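You operate a simulated robot arm through the tools that you are given. There is no shell and no other tool. Be economical: measure what you need, move in short steps, check, and stop when the job is done.

The job below is to be done with a simulated two-armed robot. You get a single attempt, and the scene is never put back.

JOB
Close the blue case drawer. Take the grey cloth from the top of the blue bench and leave it on the right white ring on the shelf. Take the grey wiping pad and put it on top of the cream vent grille. Fetch the green spool and set it on the top of the green bench. Put the steel block on the turntable top away on the top of the blue bench. Push the tool cabinet door shut. Take the black brush from the upper shelf of the teal rack and leave it on the shelf under the black bench. Put the orange spool on the low shelf of the red bench. Do these in any order.

The check looks at the end state, three seconds after you hand in, the way a careful person would. Anything else that was tipped, shoved, dropped, spilled or broken makes it a failure. Flat cloth is picked up by pressing the open fingertips on it (5 to 10 N) and closing them slowly along it; thin cloth reads only 2 to 8 mm in the jaws.

ROBOT AND FRAMES
Two 7-joint arms with two-finger parallel grippers on one trunk, on a base that drives. Base frame: it is fixed to the floor where the robot stands at the start and does not move with it; the origin is under the middle of the robot, x ahead of it, y to its left, z up; the surface under the hand at the start is at about z = 0.854. Units: m, degrees, N and s.
The left shoulder is at the start at [0.03, 0.174, 1.389], the right one opposite. With the tool pointing down near the work surface each hand reaches from about 0.1 to 0.58 m from the robot's upright axis, wherever it stands, measured 20 degrees to its own side. Places, roughly: black brush (12x4x5 cm) [-4.1, 5, 0.6]; blue case drawer [0.5, -0.2, 0.9]; green spool (10x10x8 cm) [2.5, 1.5, 0.9]; grey cloth (7x5x4 cm) [0.3, 0, 0.9]; grey wiping pad (6x8x5 cm) [2.3, 1.4, 0.9]; low shelf of the red bench [-6.3, 6, 0.3]; orange spool (10x10x8 cm) [-6.3, 5.8, 0.9]; right white ring on the shelf (17x17 cm) [0.76, -1.86, 1.02]; shelf under the black bench [-6.2, 3.6, 0.5]; steel block (5x4x3 cm) [-2.3, 3.5, 0.8]; tool cabinet door [-2.9, -0.7, 0.4]; top of the blue bench [0.6, -0.7, 0.8]; top of the green bench [0.6, 2.5, 0.8]; vent grille (16x11x4 cm) [2.7, 1.3, 0.9]. Payload 3.6 kg a hand.
The tool frame of a hand sits at the grasp point between the pads (the TCP): z along the fingers, y along the line on which they close. The tips reach 0.03 m beyond it. The gripper opens to 0.11 m. The fingers are 0.02 m wide and 0.01 m thick; the gripper's body (0.048 by 0.112 m) begins 0.055 m behind the TCP.
Orientation is told as [roll, pitch, yaw] about the base's x, y, z axes, in that order, counted from this pose: with the fingers straight down and closing along the base's y, the tool's x points along the base's -x, its y along +y and its z along -z.

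CONTROLS
- The arms move only by the tool step_arm. It takes "left_series", "right_series" or both (then of equal length, played together; a hand with none holds still); each is a list of rows, each a list of 3 entries, a list of its own where there are three numbers: the turn, a rotation vector about the tool's x, y, z in degrees, then the shift along the tool's x, y, z in m, then the gripper command, from -1 (shut) to 1 (fully open), values between in proportion. In form: [[[ax, ay, az], [x, y, z], fingers], ...]. A call has 1 to 12 rows; each row is the pose to reach, as a shift and turn from the pose commanded when the call began, along the tool's axes at that moment. A row lasts 0.2 s, in which the tool goes at most 0.05 m and 8.6 degrees; a call with a longer step from one row to the next is refused whole, and so is a gripper value outside its range. A pose out of reach is approached as far as the arm can. The call stops where the force on the tool passes 40 N (or 10 N more than at its start, if that is more) or the arm is blocked; 0.2 s more then pass. The fingers move at their own pace (about 0.153 m/s each) and stop on an object; they squeeze with about 31 N. The grip force told is the motor's: it shows also when the fingers shut on nothing. Time passes only in rows, and 0.2 s behind the last, so rows that repeat a pose let the fingers close. It gives the time, the measured TCP pose, the force on the tool (base axes), the opening and the grip force at its end, in the units of the frame above (readings bear some noise), with the torque about the TCP (base axes, N m) and any sound that the robot's microphone picked up.
- Cameras (640 x 400 px; columns grow to the right, rows downward): "scene" is now at [0.0845, 0.0211, 1.5268]; the picture's right is [0.29, -0.96, -0.00], its down [-0.84, -0.25, -0.49] and it looks along [0.47, 0.14, -0.87] (base axes); focal length 223 px, centre (320, 200). "left" rides on the left gripper at [0.072, -0.017, -0.103] in its tool frame; the picture's right is [0.23, 0.97, 0.00], its down [-0.76, 0.18, -0.62] and it looks along [-0.61, 0.14, 0.78] (tool axes); focal length 222 px, centre (320, 200). "right" rides on the right gripper at [0.073, 0.017, -0.103] in its tool frame; the picture's right is [-0.23, 0.97, 0.00], its down [-0.76, -0.18, -0.62] and it looks along [-0.61, -0.14, 0.78] (tool axes); focal length 222 px, centre (320, 200). There is no depth. A picture from a camera that has moved, and an enlarged one, comes with that camera's place and axes in the base frame and with its lens.
- get_image(camera): a new picture of that camera. The clock stands still meanwhile.
- slide_trunk(by): slides the trunk up (or, below 0, down) by that many m; the arms and the scene camera ride with it, the base frame stays. It gives what a move gives, with no picture.
- roll_base(legs): drives the robot by 1 to 6 legs, each [ahead, left, turn to the left] in m, m and degrees, along the robot's own axes; the way and the turn of a leg run together, so that a leg with both is an arc; at most 1.5 m and 180 degrees a leg. The arms and the cameras ride along, it lands a little off, and it stops where it bumps. It gives what a move gives.
- aim_head(pan, tilt): turns the head with the scene camera to pan (to the left, within 86 degrees either way) and tilt (down, from -29 to 69), counted from straight ahead of the robot. It gives what a move gives.
- zoom(camera, box): a new picture of the part [left, top, right, bottom] of that camera's present view, enlarged. The clock stands still meanwhile.
- job_done(): hands the job in; it is judged then, once.

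Work in short steps. Places have to be worked out from the pictures, the camera data and where the tool is seen: move nearer, look again, correct. Check each grasp and each placing, and mend what went wrong. You have 207 turns and 190 pictures in all, those below and enlarged ones among them. Open the grippers and draw the arms clear of the work before you hand the job in, unless the task says otherwise; then end with one line.

The tools are called after ">>>" as a command line: name --argument value ..., lists and objects as JSON in quotes. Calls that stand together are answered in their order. step_arm: Moves the arms, as the interface text tells. Its arguments: {"type":"object","properties":{"left_series":{"type":"array","items":{"type":"array"}},"right_series":{"type":"array","items":{"type":"array"}}},"required":[]} The other tools are called the same way: slide_trunk (by) slides the trunk up or down; roll_base (legs) drives the base; aim_head (pan, tilt) turns the head that bears the scene camera; get_image (camera) takes a picture; zoom (camera, box) takes an enlarged picture of a part of a camera's view; job_done () hands the job in.

At the start:

```text
t: 0.0
left_position: [0.4105, 0.0345, 1.1452]
left_ee_rot: [0.0, 0.1, 0.0]
left_wrist_force: [-0.5, -0.8, 0.2]
left_ft_torque: [0.01, 0.01, 0.04]
left_grip_width: 0.1099
left_finger_force: 0.0
right_position: [0.4023, -0.3451, 1.0772]
right_ee_rot: [-3.9, -0.5, -2.2]
right_wrist_force: [-1.0, 0.5, -0.4]
right_ft_torque: [-0.02, 0.0, -0.01]
right_grip_width: 0.1101
right_finger_force: 0.1
trunk travel left (down, up): [-0.503, 0.26]
robot x, y, heading: [0.0002, 0.0015, 0.2]
head pan, tilt: [16.6, 60.8]
```

scene: 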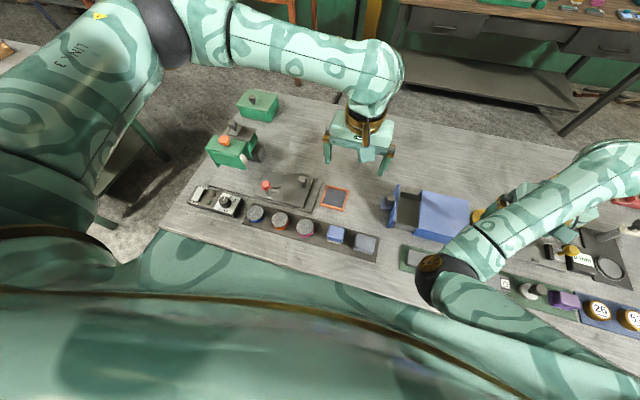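
right: 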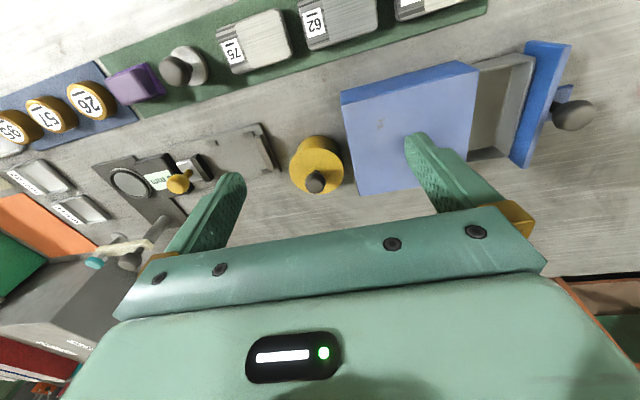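
left: 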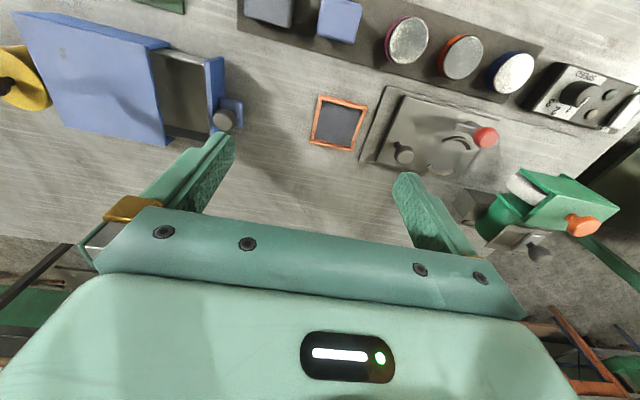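

I'll look closer at the bench in front to identify the cloth and the drawer.

>>> zoom --camera "scene" --box '[180, 80, 500, 280]'

>>> zoom --camera "left" --box '[0, 0, 640, 400]'

```text
2.00 times, centred on (340, 180) of scene
camera zoom: at [0.0845, 0.0211, 1.5268], right [0.29, -0.96, 0.0], down [-0.84, -0.25, -0.49], along [0.47, 0.14, -0.87], focal length 446 px, centre (280, 240)
```

zoom: 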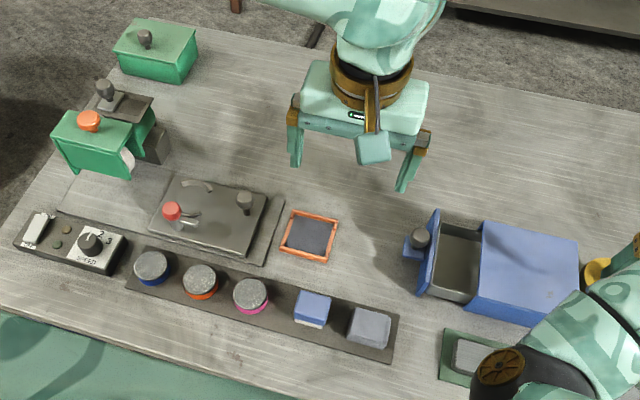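

```text
1.00 times, centred on (320, 200) of left (not enlarged: the box is as wide or as high as the picture)
camera zoom: at [0.3374, 0.0177, 1.2479], right [-0.23, 0.97, 0.0], down [0.76, 0.18, 0.62], along [0.61, 0.14, -0.78], focal length 222 px, centre (320, 200)
```

zoom: 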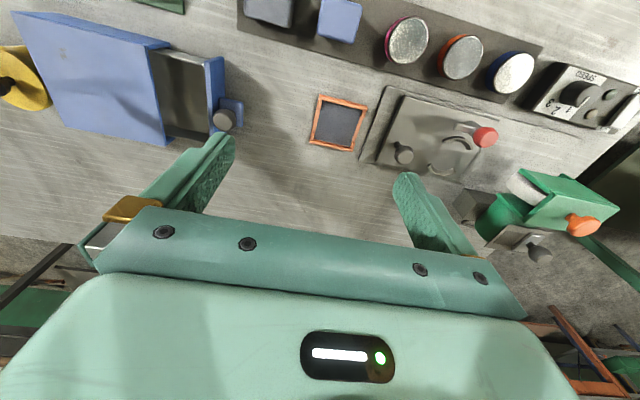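

The grey cloth is the grey block at about (0.33, -0.045), and the drawer knob is at about (0.49, -0.097, 0.89), with the drawer open towards +y. I bring the left hand, shut, beside the knob.

>>> step_arm --left_series '[[[0, 0, 0], [-0.02, -0.0, 0.03], -1], [[0, 0, 0], [-0.04, 0.0, 0.07], -1], [[0, 0, 0], [-0.06, 0.0, 0.11], -1], [[0, 0, 0], [-0.08, 0.0, 0.15], -1], [[0, 0, 0], [-0.08, 0.0, 0.19], -1], [[0, 0, 0], [-0.08, 0.0, 0.19], -1]]'

>>> get_image --camera "left"

>>> get_image --camera "scene"

```text
t: 1.4
left_position: [0.4917, 0.0353, 0.95]
left_ee_rot: [0.0, -0.1, 0.0]
left_wrist_force: [0.1, 0.8, -0.6]
left_ft_torque: [-0.03, -0.02, 0.01]
left_grip_width: 0.0
left_finger_force: 30.8
right_position: [0.4016, -0.3488, 1.0803]
right_ee_rot: [-4.2, -0.7, -2.4]
right_wrist_force: [-0.1, -0.3, -0.9]
right_ft_torque: [-0.01, 0.01, -0.01]
right_grip_width: 0.1099
right_finger_force: 0.0
trunk travel left (down, up): [-0.503, 0.26]
robot x, y, heading: [0.0008, -0.0055, -0.0]
head pan, tilt: [16.6, 60.8]
```

```text
184 pictures are left
camera left: at [0.4182, 0.0175, 1.0534], right [-0.23, 0.97, 0.0], down [0.76, 0.18, 0.62], along [0.61, 0.14, -0.78], focal length 222 px, centre (320, 200)
```

left: 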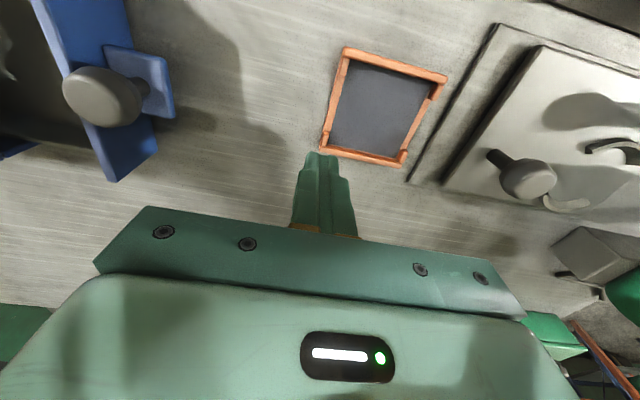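

```text
183 pictures are left
camera scene: at [0.0846, 0.0213, 1.5268], right [0.29, -0.96, 0.0], down [-0.84, -0.25, -0.49], along [0.47, 0.14, -0.87], focal length 223 px, centre (320, 200)
```

scene: 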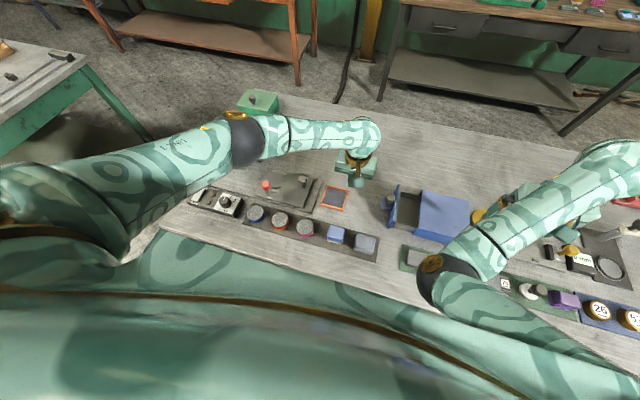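

The knob stands upright on a ledge of the drawer front. I zoom to check how high the case stands before pushing.

>>> zoom --camera "scene" --box '[340, 150, 500, 250]'

>>> zoom --camera "right" --box '[300, 20, 620, 220]'

```text
4.00 times, centred on (420, 200) of scene
camera zoom: at [0.0846, 0.0213, 1.5268], right [0.29, -0.96, 0.0], down [-0.84, -0.25, -0.49], along [0.47, 0.14, -0.87], focal length 893 px, centre (-80, 200)
```

zoom: 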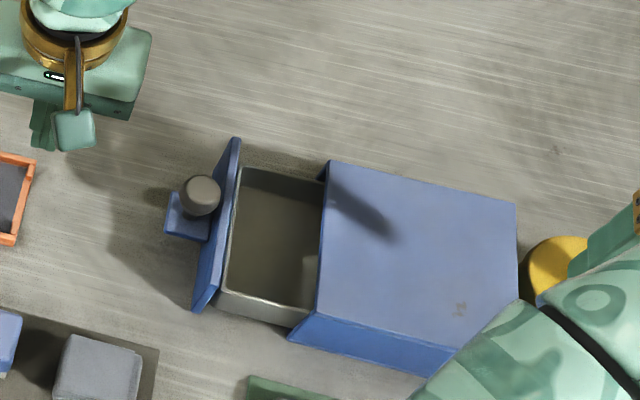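

```text
2.00 times, centred on (460, 120) of right
camera zoom: at [0.3288, -0.3207, 1.1815], right [0.27, 0.96, -0.07], down [0.75, -0.16, 0.64], along [0.61, -0.22, -0.76], focal length 444 px, centre (40, 360)
```

zoom: 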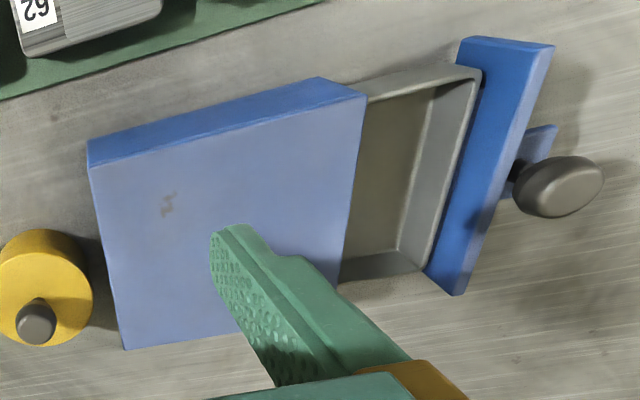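

Case top is about z 0.92 and its mouth about y −0.19, so the hand clears it. I lower the fingers and push the ledge/knob in −y.

>>> step_arm --left_series '[[[0, 0, 0], [0.008, 0, 0.03], -1], [[0, 0, 0], [0.008, 0, 0.045], -1], [[0, 0, 0], [0.008, -0.03, 0.045], -1], [[0, 0, 0], [0.008, -0.06, 0.045], -1], [[0, 0, 0], [0.008, -0.08, 0.045], -1], [[0, 0, 0], [0.008, -0.1, 0.045], -1], [[0, 0, 0], [0.008, -0.115, 0.045], -1], [[0, 0, 0], [0.008, -0.13, 0.045], -1], [[0, 0, 0], [0.008, -0.145, 0.045], -1], [[0, 0, 0], [0.008, -0.16, 0.045], -1], [[0, 0, 0], [0.008, -0.17, 0.045], -1]]'

>>> zoom --camera "scene" --box '[340, 150, 500, 250]'

```text
t: 3.8
left_position: [0.4366, -0.1123, 0.944]
left_ee_rot: [0.1, -0.1, -0.1]
left_wrist_force: [-0.5, -0.5, 0.7]
left_ft_torque: [0.03, 0.0, 0.01]
left_grip_width: 0.0
left_finger_force: 31.0
left hand out of reach, approached as far as the arm can: row 5, 6, 7, 8, 9, 10, 11
right_position: [0.3991, -0.3501, 1.0787]
right_ee_rot: [-4.1, -0.7, -2.4]
right_wrist_force: [0.3, -0.6, -0.1]
right_ft_torque: [0.03, -0.05, -0.01]
right_grip_width: 0.11
right_finger_force: 0.1
trunk travel left (down, up): [-0.503, 0.26]
robot x, y, heading: [-0.0, 0.0025, 0.1]
head pan, tilt: [16.6, 60.8]
```

```text
4.00 times, centred on (420, 200) of scene
camera zoom: at [0.083, 0.0192, 1.5269], right [0.29, -0.96, 0.0], down [-0.84, -0.25, -0.49], along [0.47, 0.14, -0.87], focal length 893 px, centre (-80, 200)
```

zoom: 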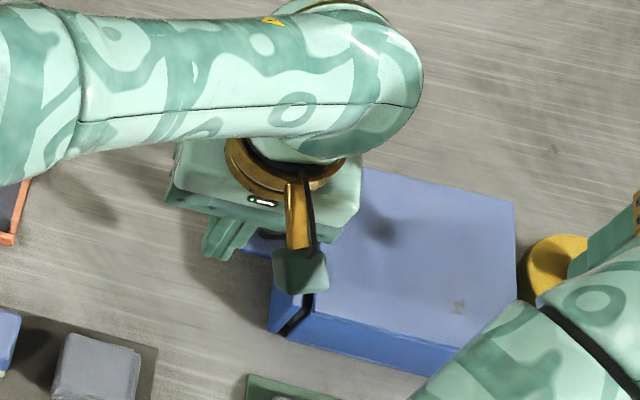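

The drawer went most of the way in, but the left arm reached its limit. I back off, then shift the base to the right.

>>> step_arm --left_series '[[[0, 0, 0], [0, 0.04, 0], -1], [[0, 0, 0], [0, 0.08, 0], -1], [[0, 0, 0], [0, 0.08, -0.04], -1]]'

>>> roll_base --legs '[[0, -0.15, 0]]'

>>> get_image --camera "left"

>>> get_image --camera "scene"

```text
t: 4.6
left_position: [0.439, -0.0321, 0.9817]
left_ee_rot: [-0.1, 0.0, 0.3]
left_wrist_force: [-0.5, 0.0, -0.4]
left_ft_torque: [0.02, 0.01, 0.01]
left_grip_width: 0.0001
left_finger_force: 31.2
right_position: [0.4011, -0.3495, 1.079]
right_ee_rot: [-4.1, -0.6, -2.5]
right_wrist_force: [0.5, 0.6, -0.6]
right_ft_torque: [-0.03, -0.03, -0.02]
right_grip_width: 0.1101
right_finger_force: 0.0
trunk travel left (down, up): [-0.503, 0.26]
robot x, y, heading: [0.001, 0.0024, 0.2]
head pan, tilt: [16.6, 60.8]
```

```text
t: 6.0
left_position: [0.4388, -0.1882, 0.9815]
left_ee_rot: [0.1, 0.0, 0.0]
left_wrist_force: [0.6, -0.5, -0.5]
left_ft_torque: [-0.01, -0.02, 0.01]
left_grip_width: 0.0
left_finger_force: 31.2
right_position: [0.4003, -0.5055, 1.0786]
right_ee_rot: [-4.1, -0.6, -2.5]
right_wrist_force: [0.0, -0.6, 0.0]
right_ft_torque: [0.0, 0.02, -0.05]
right_grip_width: 0.1099
right_finger_force: 0.0
trunk travel left (down, up): [-0.503, 0.26]
robot x, y, heading: [0.0036, -0.1527, 0.1]
head pan, tilt: [16.6, 60.8]
```

```text
179 pictures are left
camera left: at [0.3657, -0.2054, 1.0841], right [-0.23, 0.97, 0.0], down [0.76, 0.18, 0.62], along [0.61, 0.14, -0.78], focal length 222 px, centre (320, 200)
```

left: 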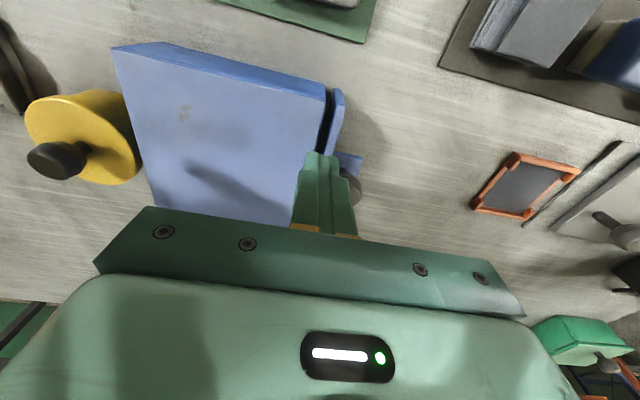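

```text
178 pictures are left
camera scene: at [0.0845, -0.1353, 1.5268], right [0.29, -0.96, 0.0], down [-0.84, -0.25, -0.49], along [0.47, 0.14, -0.87], focal length 223 px, centre (320, 200)
```

scene: 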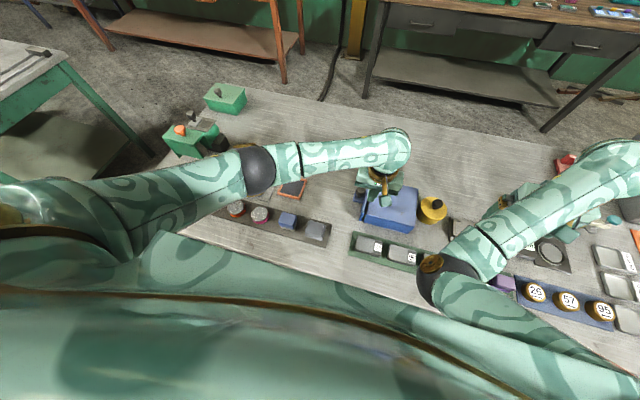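

A gap of ~1 cm remains. I place the fingertips again beside the ledge and push it fully shut.

>>> step_arm --left_series '[[[0, 0, 0], [0, 0.05, 0], -1], [[0, 0, 0], [-0.02, 0.1, 0], -1], [[0, 0, 0], [-0.042, 0.11, 0.03], -1], [[0, 0, 0], [-0.042, 0.11, 0.076], -1], [[0, 0, 0], [-0.042, 0.09, 0.076], -1], [[0, 0, 0], [-0.042, 0.07, 0.076], -1], [[0, 0, 0], [-0.042, 0.055, 0.076], -1], [[0, 0, 0], [-0.042, 0.045, 0.076], -1], [[0, 0, 0], [-0.042, 0.035, 0.076], -1], [[0, 0, 0], [-0.042, 0.025, 0.076], -1], [[0, 0, 0], [-0.042, 0.015, 0.076], -1]]'

>>> get_image --camera "left"

>>> zoom --camera "scene" --box '[320, 150, 480, 250]'

```text
refused: row 2 steps farther than a row can; nothing moved
```

```text
177 pictures are left
camera left: at [0.3657, -0.2054, 1.0841], right [-0.23, 0.97, 0.0], down [0.76, 0.18, 0.62], along [0.61, 0.14, -0.78], focal length 222 px, centre (320, 200)
```

left: 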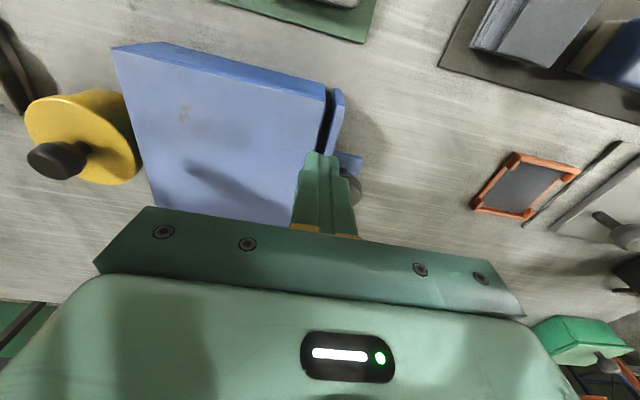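

```text
4.00 times, centred on (400, 200) of scene
camera zoom: at [0.0845, -0.1353, 1.5268], right [0.29, -0.96, 0.0], down [-0.84, -0.25, -0.49], along [0.47, 0.14, -0.87], focal length 893 px, centre (0, 200)
```

zoom: 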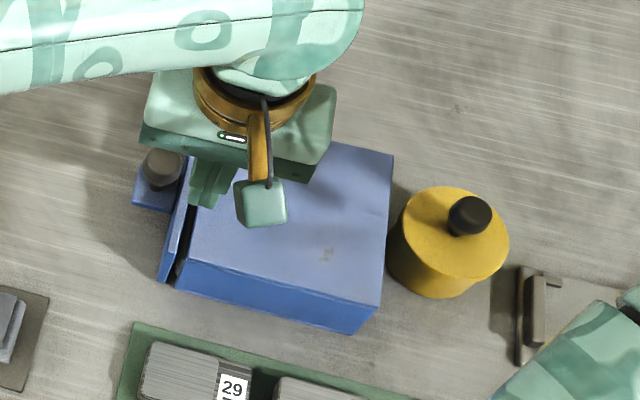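

One step was too long; I resend it with shorter ones.

>>> step_arm --left_series '[[[0, 0, 0], [0, 0.04, 0], -1], [[0, 0, 0], [-0.02, 0.08, 0], -1], [[0, 0, 0], [-0.042, 0.11, 0.02], -1], [[0, 0, 0], [-0.042, 0.11, 0.05], -1], [[0, 0, 0], [-0.042, 0.11, 0.076], -1], [[0, 0, 0], [-0.042, 0.09, 0.076], -1], [[0, 0, 0], [-0.042, 0.07, 0.076], -1], [[0, 0, 0], [-0.042, 0.055, 0.076], -1], [[0, 0, 0], [-0.042, 0.045, 0.076], -1], [[0, 0, 0], [-0.042, 0.035, 0.076], -1], [[0, 0, 0], [-0.042, 0.025, 0.076], -1], [[0, 0, 0], [-0.042, 0.015, 0.076], -1]]'

>>> zoom --camera "scene" --box '[320, 150, 480, 250]'

```text
t: 8.1
left_position: [0.4824, -0.1318, 0.9021]
left_ee_rot: [1.4, 0.0, 0.4]
left_wrist_force: [-4.9, 17.6, 7.3]
left_ft_torque: [-0.57, -0.08, -0.11]
left_grip_width: 0.0
left_finger_force: 31.0
right_position: [0.4023, -0.5034, 1.0795]
right_ee_rot: [-4.3, -0.8, -2.2]
right_wrist_force: [0.2, 0.1, 0.3]
right_ft_torque: [0.0, 0.04, -0.01]
right_grip_width: 0.11
right_finger_force: 0.0
trunk travel left (down, up): [-0.503, 0.26]
robot x, y, heading: [-0.0006, -0.1529, 0.3]
head pan, tilt: [16.6, 60.8]
stopped in row 10 (left hand): the force on the tool passed its limit at 44 N (the readings are from after the stop); the commanded pose is now the measured one
```

```text
4.00 times, centred on (400, 200) of scene
camera zoom: at [0.0835, -0.1333, 1.5269], right [0.29, -0.96, 0.0], down [-0.84, -0.25, -0.49], along [0.47, 0.14, -0.87], focal length 893 px, centre (0, 200)
```

zoom: 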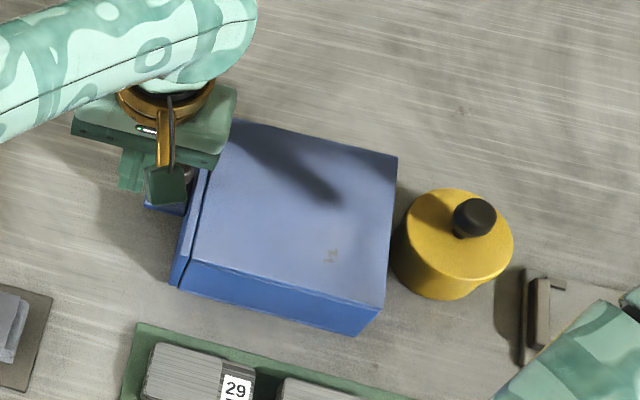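

The drawer is closed. I back off and move the left hand above the grey cloth, opening the fingers.

>>> step_arm --left_series '[[[0, 0, 0], [0, 0.03, 0], -1], [[0, 0, 0], [0.0, 0.06, -0.03], -1], [[0, 0, 0], [0.02, 0.08, -0.07], 0], [[0, 0, 0], [0.05, 0.085, -0.1], 1], [[0, 0, 0], [0.08, 0.085, -0.13], 1], [[0, 0, 0], [0.11, 0.085, -0.15], 1], [[0, 0, 0], [0.14, 0.085, -0.15], 1], [[0, 0, 0], [0.14, 0.085, -0.15], 1]]'

>>> get_image --camera "left"

>>> get_image --camera "scene"

```text
t: 9.5
left_position: [0.4149, 0.0483, 1.0441]
left_ee_rot: [13.1, -4.3, 3.9]
left_wrist_force: [0.2, 0.0, -0.1]
left_ft_torque: [-0.03, 0.02, 0.0]
left_grip_width: 0.1099
left_finger_force: 0.1
left hand out of reach, approached as far as the arm can: row 6
right_position: [0.4034, -0.5007, 1.0801]
right_ee_rot: [-4.6, -0.7, -2.3]
right_wrist_force: [-0.2, 0.6, 0.4]
right_ft_torque: [-0.06, 0.03, -0.01]
right_grip_width: 0.11
right_finger_force: 0.0
trunk travel left (down, up): [-0.503, 0.26]
robot x, y, heading: [0.0011, -0.1567, 0.4]
head pan, tilt: [16.6, 60.8]
stopped in row 6 (left hand): the arm was blocked; the commanded pose is now the measured one
```

```text
174 pictures are left
camera left: at [0.338, 0.0026, 1.1342], right [-0.31, 0.93, 0.2], down [0.71, 0.08, 0.7], along [0.64, 0.36, -0.68], focal length 222 px, centre (320, 200)
```

left: 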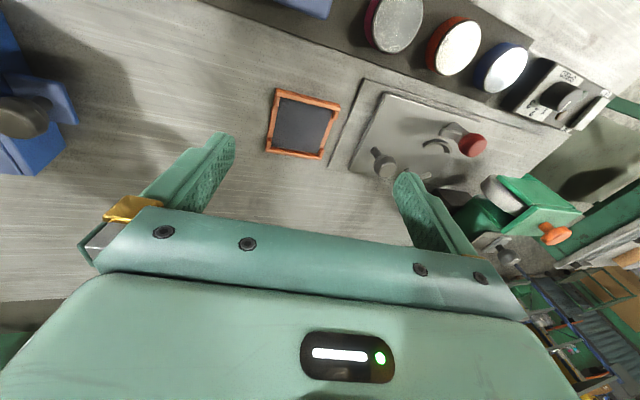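

```text
173 pictures are left
camera scene: at [0.0849, -0.1306, 1.5267], right [0.29, -0.96, 0.0], down [-0.84, -0.25, -0.49], along [0.47, 0.14, -0.87], focal length 223 px, centre (320, 200)
```

scene: 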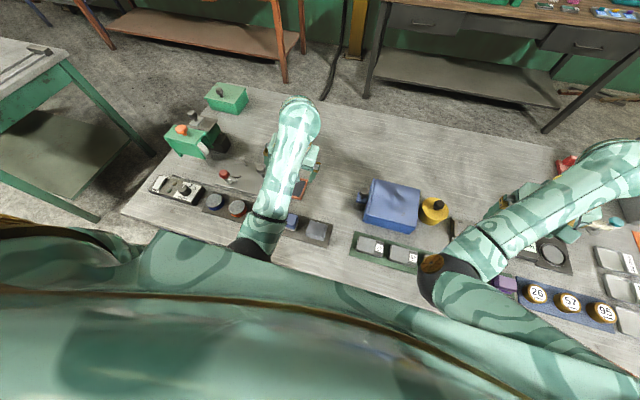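

The arm got blocked close to the body and tilted. I raise it and undo the tilt, then back the base off to have room.

>>> step_arm --left_series '[[[4, 1.4, 1.3], [-0.01, 0.0, -0.03], 1], [[8.5, 2.8, 2.5], [-0.02, 0.0, -0.06], 1], [[13.1, 4.3, 3.9], [-0.03, 0.0, -0.09], 1], [[13.1, 4.3, 3.9], [-0.03, 0.0, -0.09], 1]]'

>>> roll_base --legs '[[-0.15, 0, 0]]'

>>> get_image --camera "scene"

```text
t: 10.0
left_position: [0.4274, 0.1138, 1.0722]
left_ee_rot: [17.1, -2.9, 5.8]
left_wrist_force: [0.6, 0.3, 1.1]
left_ft_torque: [0.01, 0.0, -0.01]
left_grip_width: 0.11
left_finger_force: 0.1
left hand out of reach, approached as far as the arm can: row 2
right_position: [0.4032, -0.5045, 1.0792]
right_ee_rot: [-4.4, -0.7, -2.3]
right_wrist_force: [0.7, -0.5, 0.0]
right_ft_torque: [-0.01, -0.01, 0.04]
right_grip_width: 0.11
right_finger_force: 0.1
trunk travel left (down, up): [-0.503, 0.26]
robot x, y, heading: [-0.0003, -0.1529, 0.3]
head pan, tilt: [16.6, 60.8]
stopped in row 2 (left hand): the arm was blocked; the commanded pose is now the measured one
```

```text
t: 11.4
left_position: [0.273, 0.1127, 1.0717]
left_ee_rot: [17.1, -2.9, 5.7]
left_wrist_force: [0.2, -0.6, 0.3]
left_ft_torque: [0.01, -0.01, 0.01]
left_grip_width: 0.1103
left_finger_force: 0.1
right_position: [0.2471, -0.5052, 1.0805]
right_ee_rot: [-4.2, -0.9, -2.2]
right_wrist_force: [-0.9, 1.1, -0.3]
right_ft_torque: [-0.02, -0.02, -0.02]
right_grip_width: 0.1101
right_finger_force: 0.0
trunk travel left (down, up): [-0.503, 0.26]
robot x, y, heading: [-0.1548, -0.1557, 0.4]
head pan, tilt: [16.6, 60.8]
```

```text
172 pictures are left
camera scene: at [-0.0706, -0.1335, 1.5269], right [0.29, -0.96, 0.0], down [-0.84, -0.25, -0.49], along [0.47, 0.14, -0.87], focal length 223 px, centre (320, 200)
```

scene: 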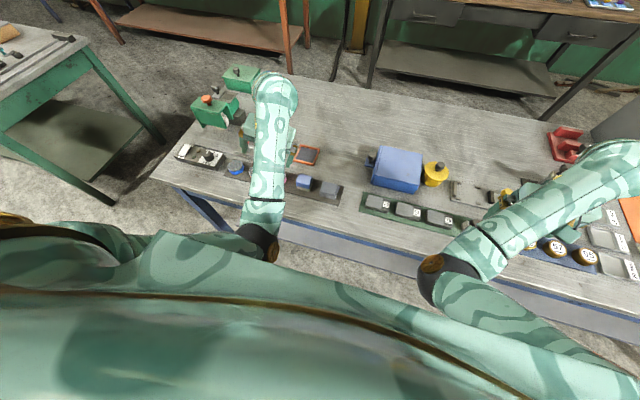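

I try straightening the left arm with small forward steps and a corrective turn.

>>> step_arm --left_series '[[[0, 0, 0], [-0.02, 0.0, 0.0], 1], [[0, 0, 0], [-0.04, 0.0, 0.0], 1], [[3, 0, 0], [-0.06, 0.0, 0.0], 1], [[6, 0, 0], [-0.08, 0.0, 0.0], 1], [[9, 0, 2], [-0.08, 0.0, 0.0], 1], [[12, 1, 4], [-0.08, 0.0, 0], 1], [[15, 2, 5], [-0.08, 0.0, 0], 1]]'

>>> get_image --camera "scene"

```text
t: 13.0
left_position: [0.3526, 0.1201, 1.076]
left_ee_rot: [2.3, -0.1, 1.0]
left_wrist_force: [0.7, -0.4, -0.9]
left_ft_torque: [0.01, -0.02, 0.01]
left_grip_width: 0.1101
left_finger_force: 0.0
right_position: [0.2482, -0.5053, 1.0794]
right_ee_rot: [-4.4, -0.7, -2.4]
right_wrist_force: [-0.1, 0.7, -0.4]
right_ft_torque: [0.02, -0.01, -0.01]
right_grip_width: 0.11
right_finger_force: 0.0
trunk travel left (down, up): [-0.503, 0.26]
robot x, y, heading: [-0.1522, -0.1562, -0.1]
head pan, tilt: [16.6, 60.8]
```

```text
171 pictures are left
camera scene: at [-0.0693, -0.1336, 1.5268], right [0.29, -0.96, 0.0], down [-0.84, -0.25, -0.49], along [0.47, 0.14, -0.87], focal length 223 px, centre (320, 200)
```

scene: 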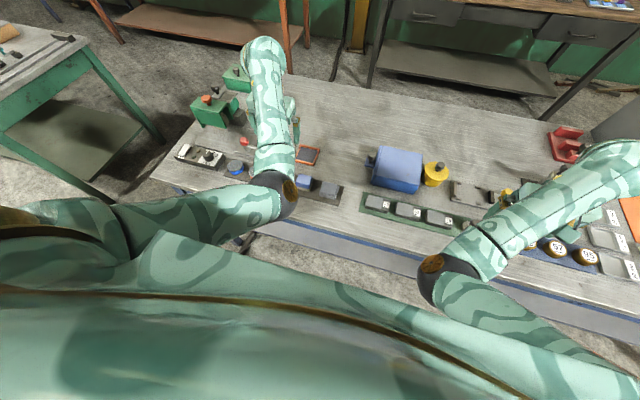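

Good, level again. Now I bring the left hand above the cloth (≈0.33, −0.045).

>>> step_arm --left_series '[[[2, 0, 0], [0.0, -0.03, 0.0], 1], [[2, 0, 1], [0.0, -0.06, 0.0], 1], [[2, 0, 1], [0.01, -0.09, 0.0], 1], [[2, 0, 1], [0.02, -0.12, 0.0], 1], [[2, 0, 1], [0.02, -0.15, 0.0], 1], [[2, 0, 1], [0.022, -0.165, 0.03], 1], [[2, 0, 1], [0.022, -0.165, 0.03], 1]]'

>>> get_image --camera "left"

>>> get_image --camera "scene"

```text
t: 14.5
left_position: [0.3819, -0.0242, 1.1085]
left_ee_rot: [1.1, -8.2, 1.7]
left_wrist_force: [-0.7, 0.1, 0.9]
left_ft_torque: [0.01, 0.02, 0.03]
left_grip_width: 0.1101
left_finger_force: 0.0
right_position: [0.2498, -0.5041, 1.0795]
right_ee_rot: [-4.4, -0.8, -2.3]
right_wrist_force: [-0.3, -0.7, -0.2]
right_ft_torque: [0.02, 0.0, -0.03]
right_grip_width: 0.11
right_finger_force: 0.0
trunk travel left (down, up): [-0.503, 0.26]
robot x, y, heading: [-0.1534, -0.1551, 0.2]
head pan, tilt: [16.6, 60.8]
stopped in row 7 (left hand): the arm was blocked; the commanded pose is now the measured one
```

```text
170 pictures are left
camera left: at [0.2957, -0.0463, 1.1997], right [-0.26, 0.97, -0.01], down [0.66, 0.18, 0.73], along [0.71, 0.18, -0.68], focal length 222 px, centre (320, 200)
```

left: 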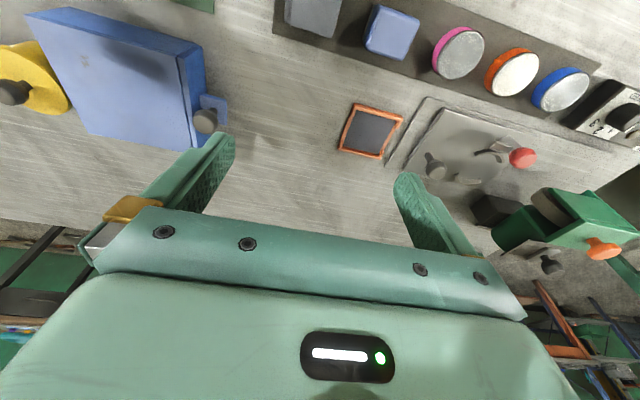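

```text
169 pictures are left
camera scene: at [-0.0691, -0.1334, 1.5268], right [0.29, -0.96, 0.0], down [-0.84, -0.25, -0.49], along [0.47, 0.14, -0.87], focal length 223 px, centre (320, 200)
```

scene: 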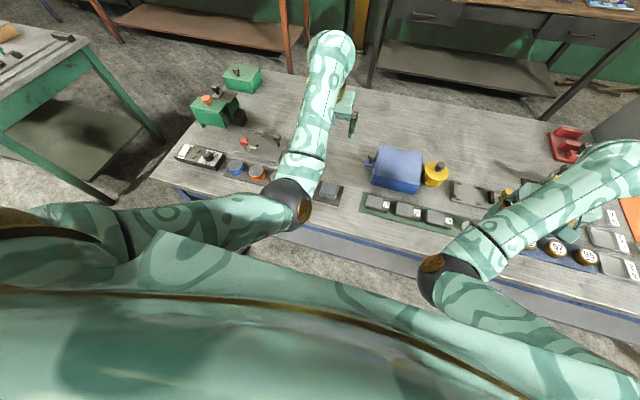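

The left elbow has folded inward, which is limiting it. I swing the left hand out to the left to unfold it.

>>> step_arm --left_series '[[[0, 0, 0], [0.0, 0.03, -0.02], 1], [[0, 4, 0], [0.0, 0.07, -0.04], 1], [[0, 8, 0], [0.0, 0.11, -0.06], 1], [[0, 8, 0], [0.0, 0.15, -0.08], 1], [[0, 8, 0], [0.0, 0.19, -0.1], 1], [[0, 8, 0], [0.0, 0.23, -0.12], 1], [[0, 8, 0], [0.0, 0.27, -0.12], 1], [[0, 8, 0], [0.0, 0.31, -0.12], 1], [[0, 8, 0], [0.0, 0.35, -0.12], 1], [[0, 8, 0], [0.0, 0.39, -0.12], 1], [[0, 8, 0], [0.0, 0.43, -0.12], 1], [[0, 8, 0], [0.0, 0.43, -0.12], 1]]'

>>> get_image --camera "scene"

```text
t: 17.1
left_position: [0.3525, 0.397, 1.2311]
left_ee_rot: [0.7, 0.0, 1.5]
left_wrist_force: [0.0, -0.5, 0.6]
left_ft_torque: [0.0, 0.02, 0.02]
left_grip_width: 0.11
left_finger_force: 0.1
left hand out of reach, approached as far as the arm can: row 3
right_position: [0.249, -0.504, 1.0783]
right_ee_rot: [-4.4, -0.7, -2.5]
right_wrist_force: [-0.5, -0.8, -0.4]
right_ft_torque: [0.0, 0.01, -0.01]
right_grip_width: 0.1097
right_finger_force: 0.0
trunk travel left (down, up): [-0.503, 0.26]
robot x, y, heading: [-0.1547, -0.1535, 0.2]
head pan, tilt: [16.6, 60.8]
```

```text
168 pictures are left
camera scene: at [-0.0689, -0.1346, 1.5268], right [0.29, -0.96, 0.0], down [-0.84, -0.25, -0.49], along [0.47, 0.14, -0.87], focal length 223 px, centre (320, 200)
```

scene: 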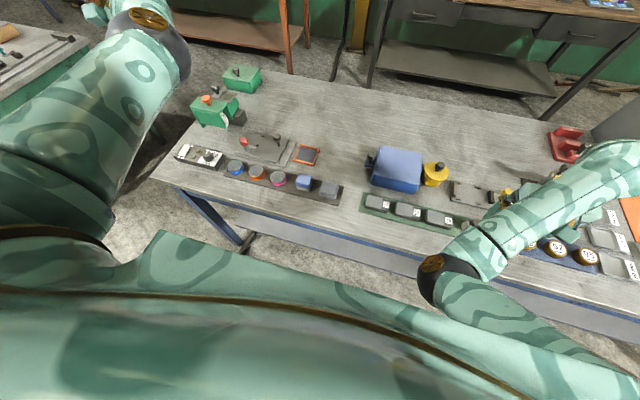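

The elbow is up again as at the start. I bring the hand back over the cloth at height, so it keeps this posture.

>>> step_arm --left_series '[[[0, 0, 0], [0.0, -0.04, 0.0], 1], [[0, 0, 0], [0.0, -0.08, 0.0], 1], [[0, 0, 0], [0.0, -0.12, 0], 1], [[0, 0, 0], [0.0, -0.16, 0], 1], [[0, 0, 0], [0.0, -0.2, 0.0], 1], [[0, 0, 0], [0.0, -0.24, 0], 1], [[0, 0, 0], [0.01, -0.28, 0], 1], [[0, 0, 1], [0.02, -0.32, 0], 1], [[0, 0, 1], [0.02, -0.36, 0], 1], [[0, 0, 1], [0.02, -0.4, 0], 1], [[0, 0, 1], [0.02, -0.435, 0.03], 1], [[0, 0, 1], [0.02, -0.435, 0.06], 1]]'

>>> get_image --camera "scene"

>>> get_image --camera "left"

```text
t: 19.7
left_position: [0.3741, -0.0372, 1.1386]
left_ee_rot: [0.7, 0.0, 0.5]
left_wrist_force: [0.0, 1.3, -1.0]
left_ft_torque: [-0.02, 0.0, 0.0]
left_grip_width: 0.1099
left_finger_force: 0.0
left hand out of reach, approached as far as the arm can: row 7, 8, 9, 10, 11, 12
right_position: [0.2483, -0.504, 1.0804]
right_ee_rot: [-4.4, -0.8, -2.3]
right_wrist_force: [0.2, -1.1, -0.3]
right_ft_torque: [-0.01, 0.01, 0.03]
right_grip_width: 0.1097
right_finger_force: 0.1
trunk travel left (down, up): [-0.503, 0.26]
robot x, y, heading: [-0.1541, -0.1553, 0.4]
head pan, tilt: [16.6, 60.8]
```

```text
167 pictures are left
camera scene: at [-0.0695, -0.1328, 1.5268], right [0.29, -0.96, 0.0], down [-0.84, -0.25, -0.49], along [0.47, 0.14, -0.87], focal length 223 px, centre (320, 200)
```

scene: 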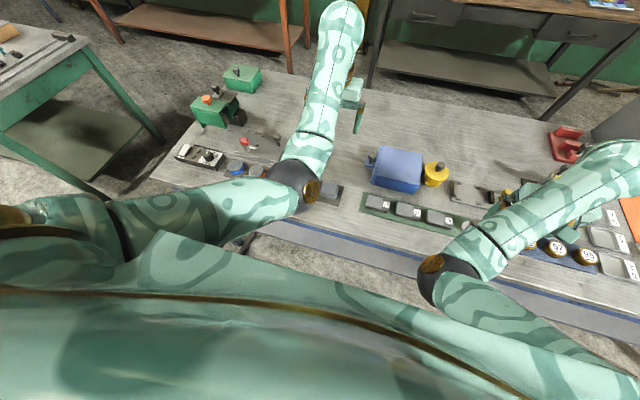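

```text
166 pictures are left
camera left: at [0.3015, -0.056, 1.2412], right [-0.24, 0.97, 0.01], down [0.76, 0.18, 0.63], along [0.61, 0.16, -0.78], focal length 222 px, centre (320, 200)
```

left: 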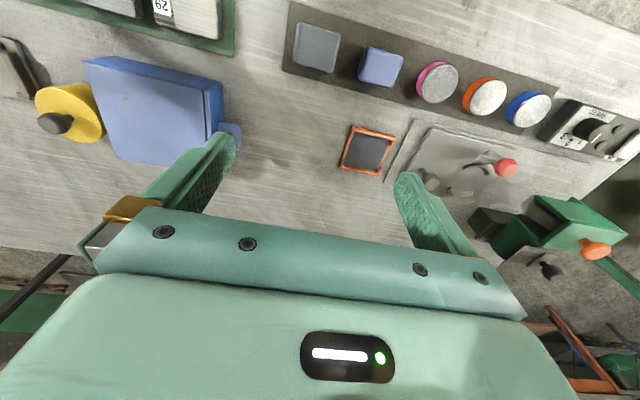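

Reach gets poor when the hand is high and near. I descend first, then move in x.

>>> step_arm --left_series '[[[0, 0, 0], [0.0, 0, 0.03], 1], [[0, 0, 0], [0, 0, 0.06], 1], [[0, 0, 0], [0.0, 0, 0.09], 1], [[0, 0, 0], [0.0, 0, 0.12], 1], [[0, 0, 0], [0.015, 0, 0.13], 1], [[0, 0, 0], [0.03, 0, 0.13], 1], [[0, 0, 0], [0.045, 0, 0.13], 1], [[0, 0, 0], [0.045, 0, 0.13], 1]]'

>>> get_image --camera "scene"

>>> get_image --camera "left"

```text
t: 21.4
left_position: [0.3895, -0.013, 1.086]
left_ee_rot: [2.2, -9.6, 2.0]
left_wrist_force: [-0.1, 0.1, 0.3]
left_ft_torque: [-0.02, 0.01, 0.02]
left_grip_width: 0.1101
left_finger_force: 0.0
right_position: [0.2488, -0.5047, 1.0802]
right_ee_rot: [-4.4, -0.6, -2.3]
right_wrist_force: [-0.5, 0.1, -0.3]
right_ft_torque: [0.02, 0.0, 0.03]
right_grip_width: 0.11
right_finger_force: 0.0
trunk travel left (down, up): [-0.503, 0.26]
robot x, y, heading: [-0.1559, -0.1572, 0.2]
head pan, tilt: [16.6, 60.8]
stopped in row 8 (left hand): the arm was blocked; the commanded pose is now the measured one
```

```text
165 pictures are left
camera scene: at [-0.0691, -0.1332, 1.5268], right [0.29, -0.96, 0.0], down [-0.84, -0.25, -0.49], along [0.47, 0.14, -0.87], focal length 223 px, centre (320, 200)
```

scene: 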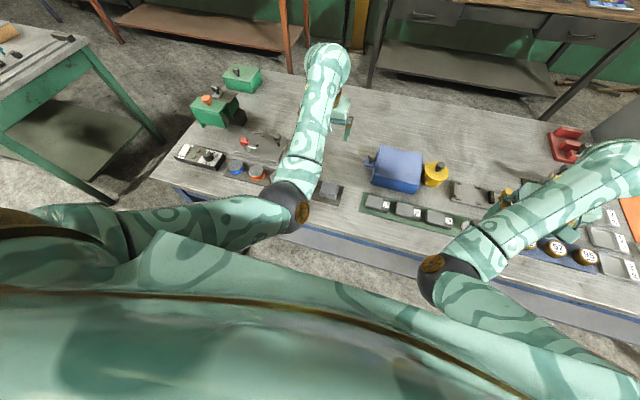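

```text
164 pictures are left
camera left: at [0.3012, -0.0371, 1.1756], right [-0.26, 0.96, 0.0], down [0.64, 0.18, 0.75], along [0.72, 0.2, -0.66], focal length 222 px, centre (320, 200)
```

left: 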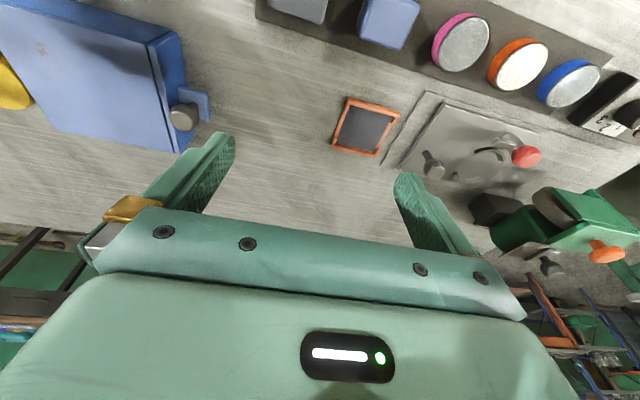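

Possibly the low elbow is near the bench. I'll back away from the bench, then sort out the arm posture in free space.

>>> step_arm --left_series '[[[0, 3, 0], [0.0, 0.02, -0.04], 1], [[0, 6, 0], [0.0, 0.04, -0.08], 1], [[0, 9, 0], [0.0, 0.06, -0.1], 1]]'

>>> roll_base --legs '[[-0.5, 0, 0]]'

>>> step_arm --left_series '[[[0, 0, 0], [0.0, 0.04, 0.0], 1], [[0, 0, 0], [0.0, 0.08, 0.0], 1], [[0, 0, 0], [0.0, 0.12, 0], 1], [[0, 0, 0], [0.0, 0.16, 0], 1], [[0, 0, 0], [0.0, 0.2, 0.0], 1], [[0, 0, 0], [0.0, 0.24, 0], 1], [[0, 0, 0], [0.0, 0.28, 0], 1], [[0, 0, 0], [0.0, 0.32, 0], 1], [[0, 0, 0], [0.0, 0.36, 0], 1]]'

>>> get_image --camera "scene"

```text
t: 22.1
left_position: [0.3893, 0.0423, 1.1741]
left_ee_rot: [1.6, -0.2, 2.1]
left_wrist_force: [0.1, 0.7, -0.3]
left_ft_torque: [-0.02, -0.01, 0.01]
left_grip_width: 0.1098
left_finger_force: 0.1
left hand out of reach, approached as far as the arm can: row 2, 3
right_position: [0.249, -0.5044, 1.0788]
right_ee_rot: [-4.4, -0.7, -2.4]
right_wrist_force: [-1.0, 0.1, 0.6]
right_ft_torque: [0.0, 0.01, 0.02]
right_grip_width: 0.1101
right_finger_force: 0.2
trunk travel left (down, up): [-0.503, 0.26]
robot x, y, heading: [-0.1541, -0.1564, 0.3]
head pan, tilt: [16.6, 60.8]
```

```text
t: 25.1
left_position: [-0.1089, 0.042, 1.1746]
left_ee_rot: [1.8, -0.6, 2.2]
left_wrist_force: [-0.3, 0.9, -0.2]
left_ft_torque: [0.02, 0.02, -0.02]
left_grip_width: 0.1099
left_finger_force: 0.1
right_position: [-0.2468, -0.5063, 1.0805]
right_ee_rot: [-4.4, -0.7, -2.3]
right_wrist_force: [0.6, 0.2, 0.3]
right_ft_torque: [0.01, -0.01, -0.03]
right_grip_width: 0.1102
right_finger_force: 0.1
trunk travel left (down, up): [-0.503, 0.26]
robot x, y, heading: [-0.6506, -0.1587, 0.3]
head pan, tilt: [16.6, 60.8]
```

```text
t: 27.1
left_position: [-0.1214, 0.4053, 1.1836]
left_ee_rot: [1.5, -0.5, 2.1]
left_wrist_force: [-0.2, 0.8, 0.1]
left_ft_torque: [0.0, 0.02, -0.04]
left_grip_width: 0.1099
left_finger_force: 0.0
right_position: [-0.2475, -0.5041, 1.0808]
right_ee_rot: [-4.4, -0.6, -2.4]
right_wrist_force: [-0.4, 1.1, 0.0]
right_ft_torque: [-0.01, 0.0, 0.0]
right_grip_width: 0.1098
right_finger_force: 0.1
trunk travel left (down, up): [-0.503, 0.26]
robot x, y, heading: [-0.6451, -0.1547, 0.4]
head pan, tilt: [16.6, 60.8]
```

```text
163 pictures are left
camera scene: at [-0.5653, -0.1331, 1.5268], right [0.29, -0.96, 0.0], down [-0.83, -0.25, -0.49], along [0.47, 0.14, -0.87], focal length 223 px, centre (320, 200)
```

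scene: 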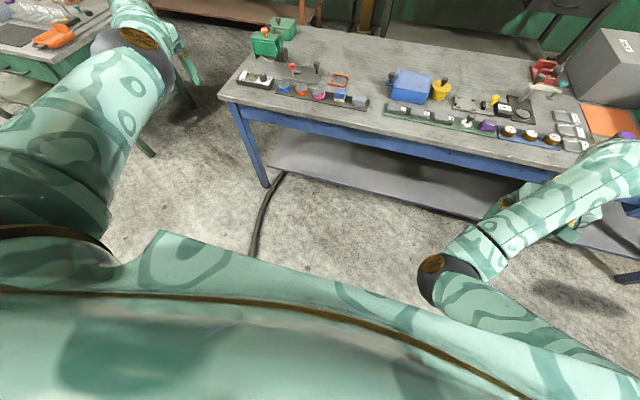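

Now lower the hand while it is out, then bring it in at low height, keeping the elbow outside.

>>> step_arm --left_series '[[[0, 0, 0], [0.02, 0, 0.04], 1], [[0, 0, 0], [0.04, 0, 0.08], 1], [[0, 0, 0], [0.06, 0, 0.12], 1], [[1, 0, 1], [0.07, 0, 0.16], 1], [[1, 0, 2], [0.07, -0.04, 0.17], 1], [[1, 0, 2], [0.07, -0.08, 0.17], 1], [[1, 0, 2], [0.07, -0.12, 0.17], 1], [[1, 0, 2], [0.07, -0.16, 0.17], 1], [[1, 0, 2], [0.07, -0.2, 0.17], 1], [[1, 0, 2], [0.07, -0.24, 0.17], 1], [[1, 0, 2], [0.07, -0.28, 0.17], 1], [[1, 0, 2], [0.07, -0.32, 0.17], 1]]'

>>> get_image --camera "scene"

```text
t: 29.9
left_position: [-0.1362, 0.1078, 1.0616]
left_ee_rot: [1.5, -7.3, 1.7]
left_wrist_force: [0.2, -0.1, 0.2]
left_ft_torque: [-0.01, 0.0, -0.05]
left_grip_width: 0.1102
left_finger_force: 0.2
right_position: [-0.2468, -0.5051, 1.0793]
right_ee_rot: [-4.4, -0.6, -2.1]
right_wrist_force: [-0.4, -0.2, -0.2]
right_ft_torque: [-0.05, 0.03, 0.02]
right_grip_width: 0.1098
right_finger_force: 0.0
trunk travel left (down, up): [-0.503, 0.26]
robot x, y, heading: [-0.6486, -0.1564, 0.5]
head pan, tilt: [16.6, 60.8]
stopped in row 12 (left hand): the arm was blocked; the commanded pose is now the measured one
```

```text
162 pictures are left
camera scene: at [-0.5649, -0.134, 1.5268], right [0.29, -0.96, 0.0], down [-0.84, -0.25, -0.49], along [0.47, 0.14, -0.87], focal length 223 px, centre (320, 200)
```

scene: 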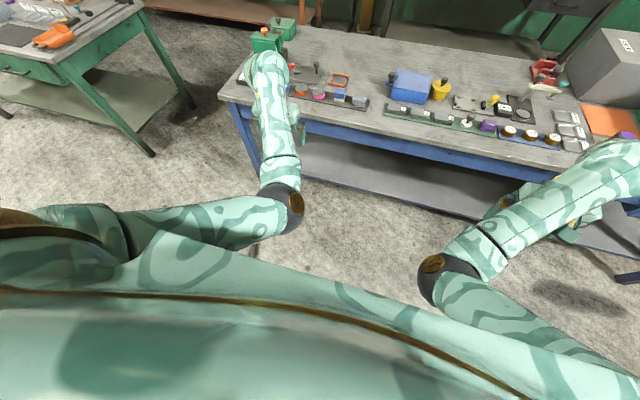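

Still folding inward. I go back out high and come in nearer to the body (as at the start pose).

>>> step_arm --left_series '[[[0, 3, 0], [0.0, 0.04, -0.02], 1], [[0, 7, 0], [0.0, 0.08, -0.04], 1], [[0, 7, 0], [0.0, 0.12, -0.06], 1], [[0, 7, 0], [0.0, 0.16, -0.08], 1], [[0, 7, 0], [0.0, 0.2, -0.1], 1], [[0, 7, 0], [0.0, 0.24, -0.12], 1], [[0, 7, 0], [0.0, 0.28, -0.14], 1], [[0, 7, 0], [0.0, 0.32, -0.16], 1], [[0, 7, 0], [0.0, 0.34, -0.18], 1], [[0, 7, 0], [0.0, 0.34, -0.2], 1]]'

>>> step_arm --left_series '[[[0, 0, 0], [0.03, 0.0, 0.0], 1], [[0, 0, 0], [0.06, 0.0, 0.0], 1], [[0, 0, 0], [0.09, 0.0, 0.0], 1], [[0, 0, 0], [0.1, -0.04, 0.0], 1], [[0, 0, 0], [0.1, -0.08, 0.0], 1], [[0, 0, 0], [0.1, -0.12, 0.0], 1], [[0, 0, 0], [0.1, -0.16, 0.0], 1]]'

>>> get_image --camera "scene"

```text
t: 32.1
left_position: [-0.1702, 0.4375, 1.2671]
left_ee_rot: [1.4, -0.1, 1.6]
left_wrist_force: [-0.3, 0.0, 1.2]
left_ft_torque: [0.0, 0.0, 0.01]
left_grip_width: 0.11
left_finger_force: 0.1
right_position: [-0.2462, -0.507, 1.0797]
right_ee_rot: [-4.4, -0.7, -2.4]
right_wrist_force: [0.4, -0.1, -0.2]
right_ft_torque: [0.0, 0.0, 0.0]
right_grip_width: 0.11
right_finger_force: 0.1
trunk travel left (down, up): [-0.503, 0.26]
robot x, y, heading: [-0.6511, -0.1584, 0.4]
head pan, tilt: [16.6, 60.8]
```

```text
t: 33.7
left_position: [-0.2671, 0.2734, 1.2614]
left_ee_rot: [1.5, 0.0, 1.6]
left_wrist_force: [-0.4, -0.2, 0.7]
left_ft_torque: [0.0, -0.02, -0.03]
left_grip_width: 0.1098
left_finger_force: 0.0
right_position: [-0.2465, -0.5073, 1.0788]
right_ee_rot: [-4.3, -0.6, -2.3]
right_wrist_force: [-0.4, 0.2, 0.0]
right_ft_torque: [0.05, 0.0, -0.01]
right_grip_width: 0.1101
right_finger_force: 0.1
trunk travel left (down, up): [-0.503, 0.26]
robot x, y, heading: [-0.6484, -0.156, 0.4]
head pan, tilt: [16.6, 60.8]
```

```text
161 pictures are left
camera scene: at [-0.5648, -0.1375, 1.5268], right [0.29, -0.96, 0.0], down [-0.84, -0.25, -0.49], along [0.47, 0.14, -0.87], focal length 223 px, centre (320, 200)
```

scene: 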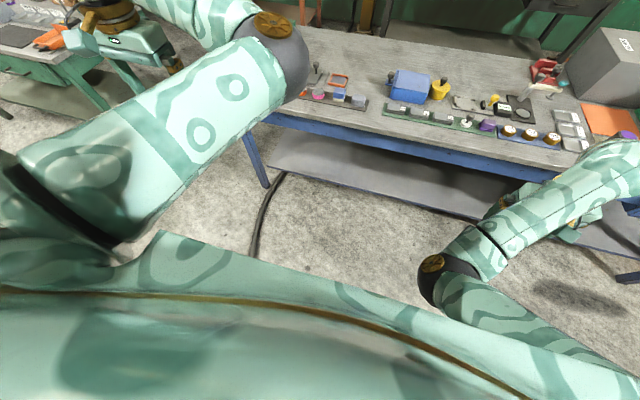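

The elbow sits high and inside with the forearm pointing outward. I'll stretch the arm forward and across, then draw it back, to get the elbow outside.

>>> step_arm --left_series '[[[0, 0, 0], [-0.04, 0.0, 0.0], 1], [[0, 0, 0], [-0.08, 0.0, 0.0], 1], [[0, 0, 0], [-0.12, 0.0, 0.0], 1], [[0, 0, 0], [-0.16, 0.0, 0.0], 1], [[0, 0, 0], [-0.2, 0.0, 0.0], 1], [[0, 0, 0], [-0.23, -0.03, 0.0], 1], [[0, 0, 0], [-0.25, -0.07, 0.0], 1], [[0, 0, 0], [-0.26, -0.11, 0.0], 1], [[0, 0, 0], [-0.26, -0.15, 0.0], 1], [[0, 0, 0], [-0.26, -0.19, 0.0], 1], [[0, 0, 0], [-0.26, -0.23, 0.0], 1], [[0, 0, 0], [-0.26, -0.27, 0.0], 1]]'

>>> get_image --camera "scene"

```text
t: 36.3
left_position: [-0.0238, 0.0364, 1.2684]
left_ee_rot: [1.2, 0.0, 1.6]
left_wrist_force: [0.8, -0.2, 0.1]
left_ft_torque: [0.0, 0.01, 0.01]
left_grip_width: 0.1101
left_finger_force: 0.0
left hand out of reach, approached as far as the arm can: row 6, 7, 8, 9, 10, 11, 12
right_position: [-0.2459, -0.5064, 1.0793]
right_ee_rot: [-4.5, -0.7, -2.2]
right_wrist_force: [-0.3, -0.2, -1.1]
right_ft_torque: [-0.01, -0.01, 0.01]
right_grip_width: 0.1103
right_finger_force: 0.1
trunk travel left (down, up): [-0.503, 0.26]
robot x, y, heading: [-0.6486, -0.1562, 0.5]
head pan, tilt: [16.6, 60.8]
```

```text
160 pictures are left
camera scene: at [-0.5646, -0.1351, 1.5268], right [0.29, -0.96, 0.0], down [-0.84, -0.25, -0.49], along [0.47, 0.14, -0.87], focal length 223 px, centre (320, 200)
```

scene: 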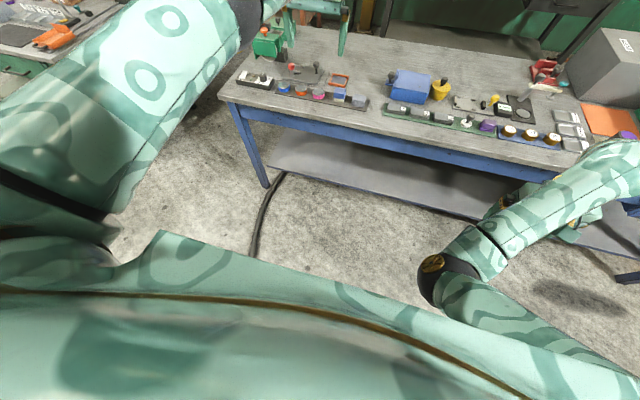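

Stretched with the elbow high. I move the hand across to the right, then draw it back.

>>> step_arm --left_series '[[[0, 0, 0], [0.02, -0.04, 0.0], 1], [[0, 0, 0], [0.03, -0.08, 0.0], 1], [[0, 0, 0], [0.05, -0.12, 0.0], 1], [[0, 0, 0], [0.07, -0.16, 0.02], 1], [[0, 0, 0], [0.1, -0.19, 0.04], 1], [[0, 0, 0], [0.12, -0.19, 0.06], 1], [[0, 0, 0], [0.14, -0.19, 0.08], 1], [[0, 0, 0], [0.16, -0.19, 0.1], 1]]'

>>> get_image --camera "scene"

```text
t: 38.1
left_position: [-0.1529, -0.1748, 1.1426]
left_ee_rot: [1.3, -0.1, 1.6]
left_wrist_force: [-0.2, 0.0, 0.5]
left_ft_torque: [0.0, -0.01, 0.03]
left_grip_width: 0.1099
left_finger_force: 0.1
left hand out of reach, approached as far as the arm can: row 1, 5, 6, 7, 8
right_position: [-0.247, -0.5067, 1.0806]
right_ee_rot: [-4.5, -0.8, -2.4]
right_wrist_force: [0.1, 0.2, -0.7]
right_ft_torque: [0.02, -0.02, -0.01]
right_grip_width: 0.1098
right_finger_force: 0.0
trunk travel left (down, up): [-0.503, 0.26]
robot x, y, heading: [-0.6512, -0.1571, 0.3]
head pan, tilt: [16.6, 60.8]
```

```text
159 pictures are left
camera scene: at [-0.5653, -0.1357, 1.5269], right [0.29, -0.96, 0.0], down [-0.84, -0.25, -0.49], along [0.47, 0.14, -0.87], focal length 223 px, centre (320, 200)
```

scene: 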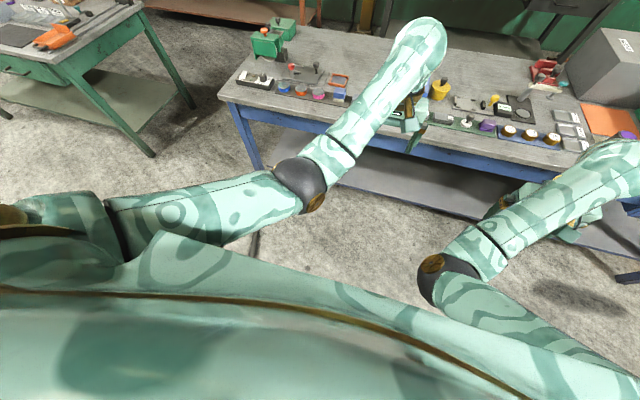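

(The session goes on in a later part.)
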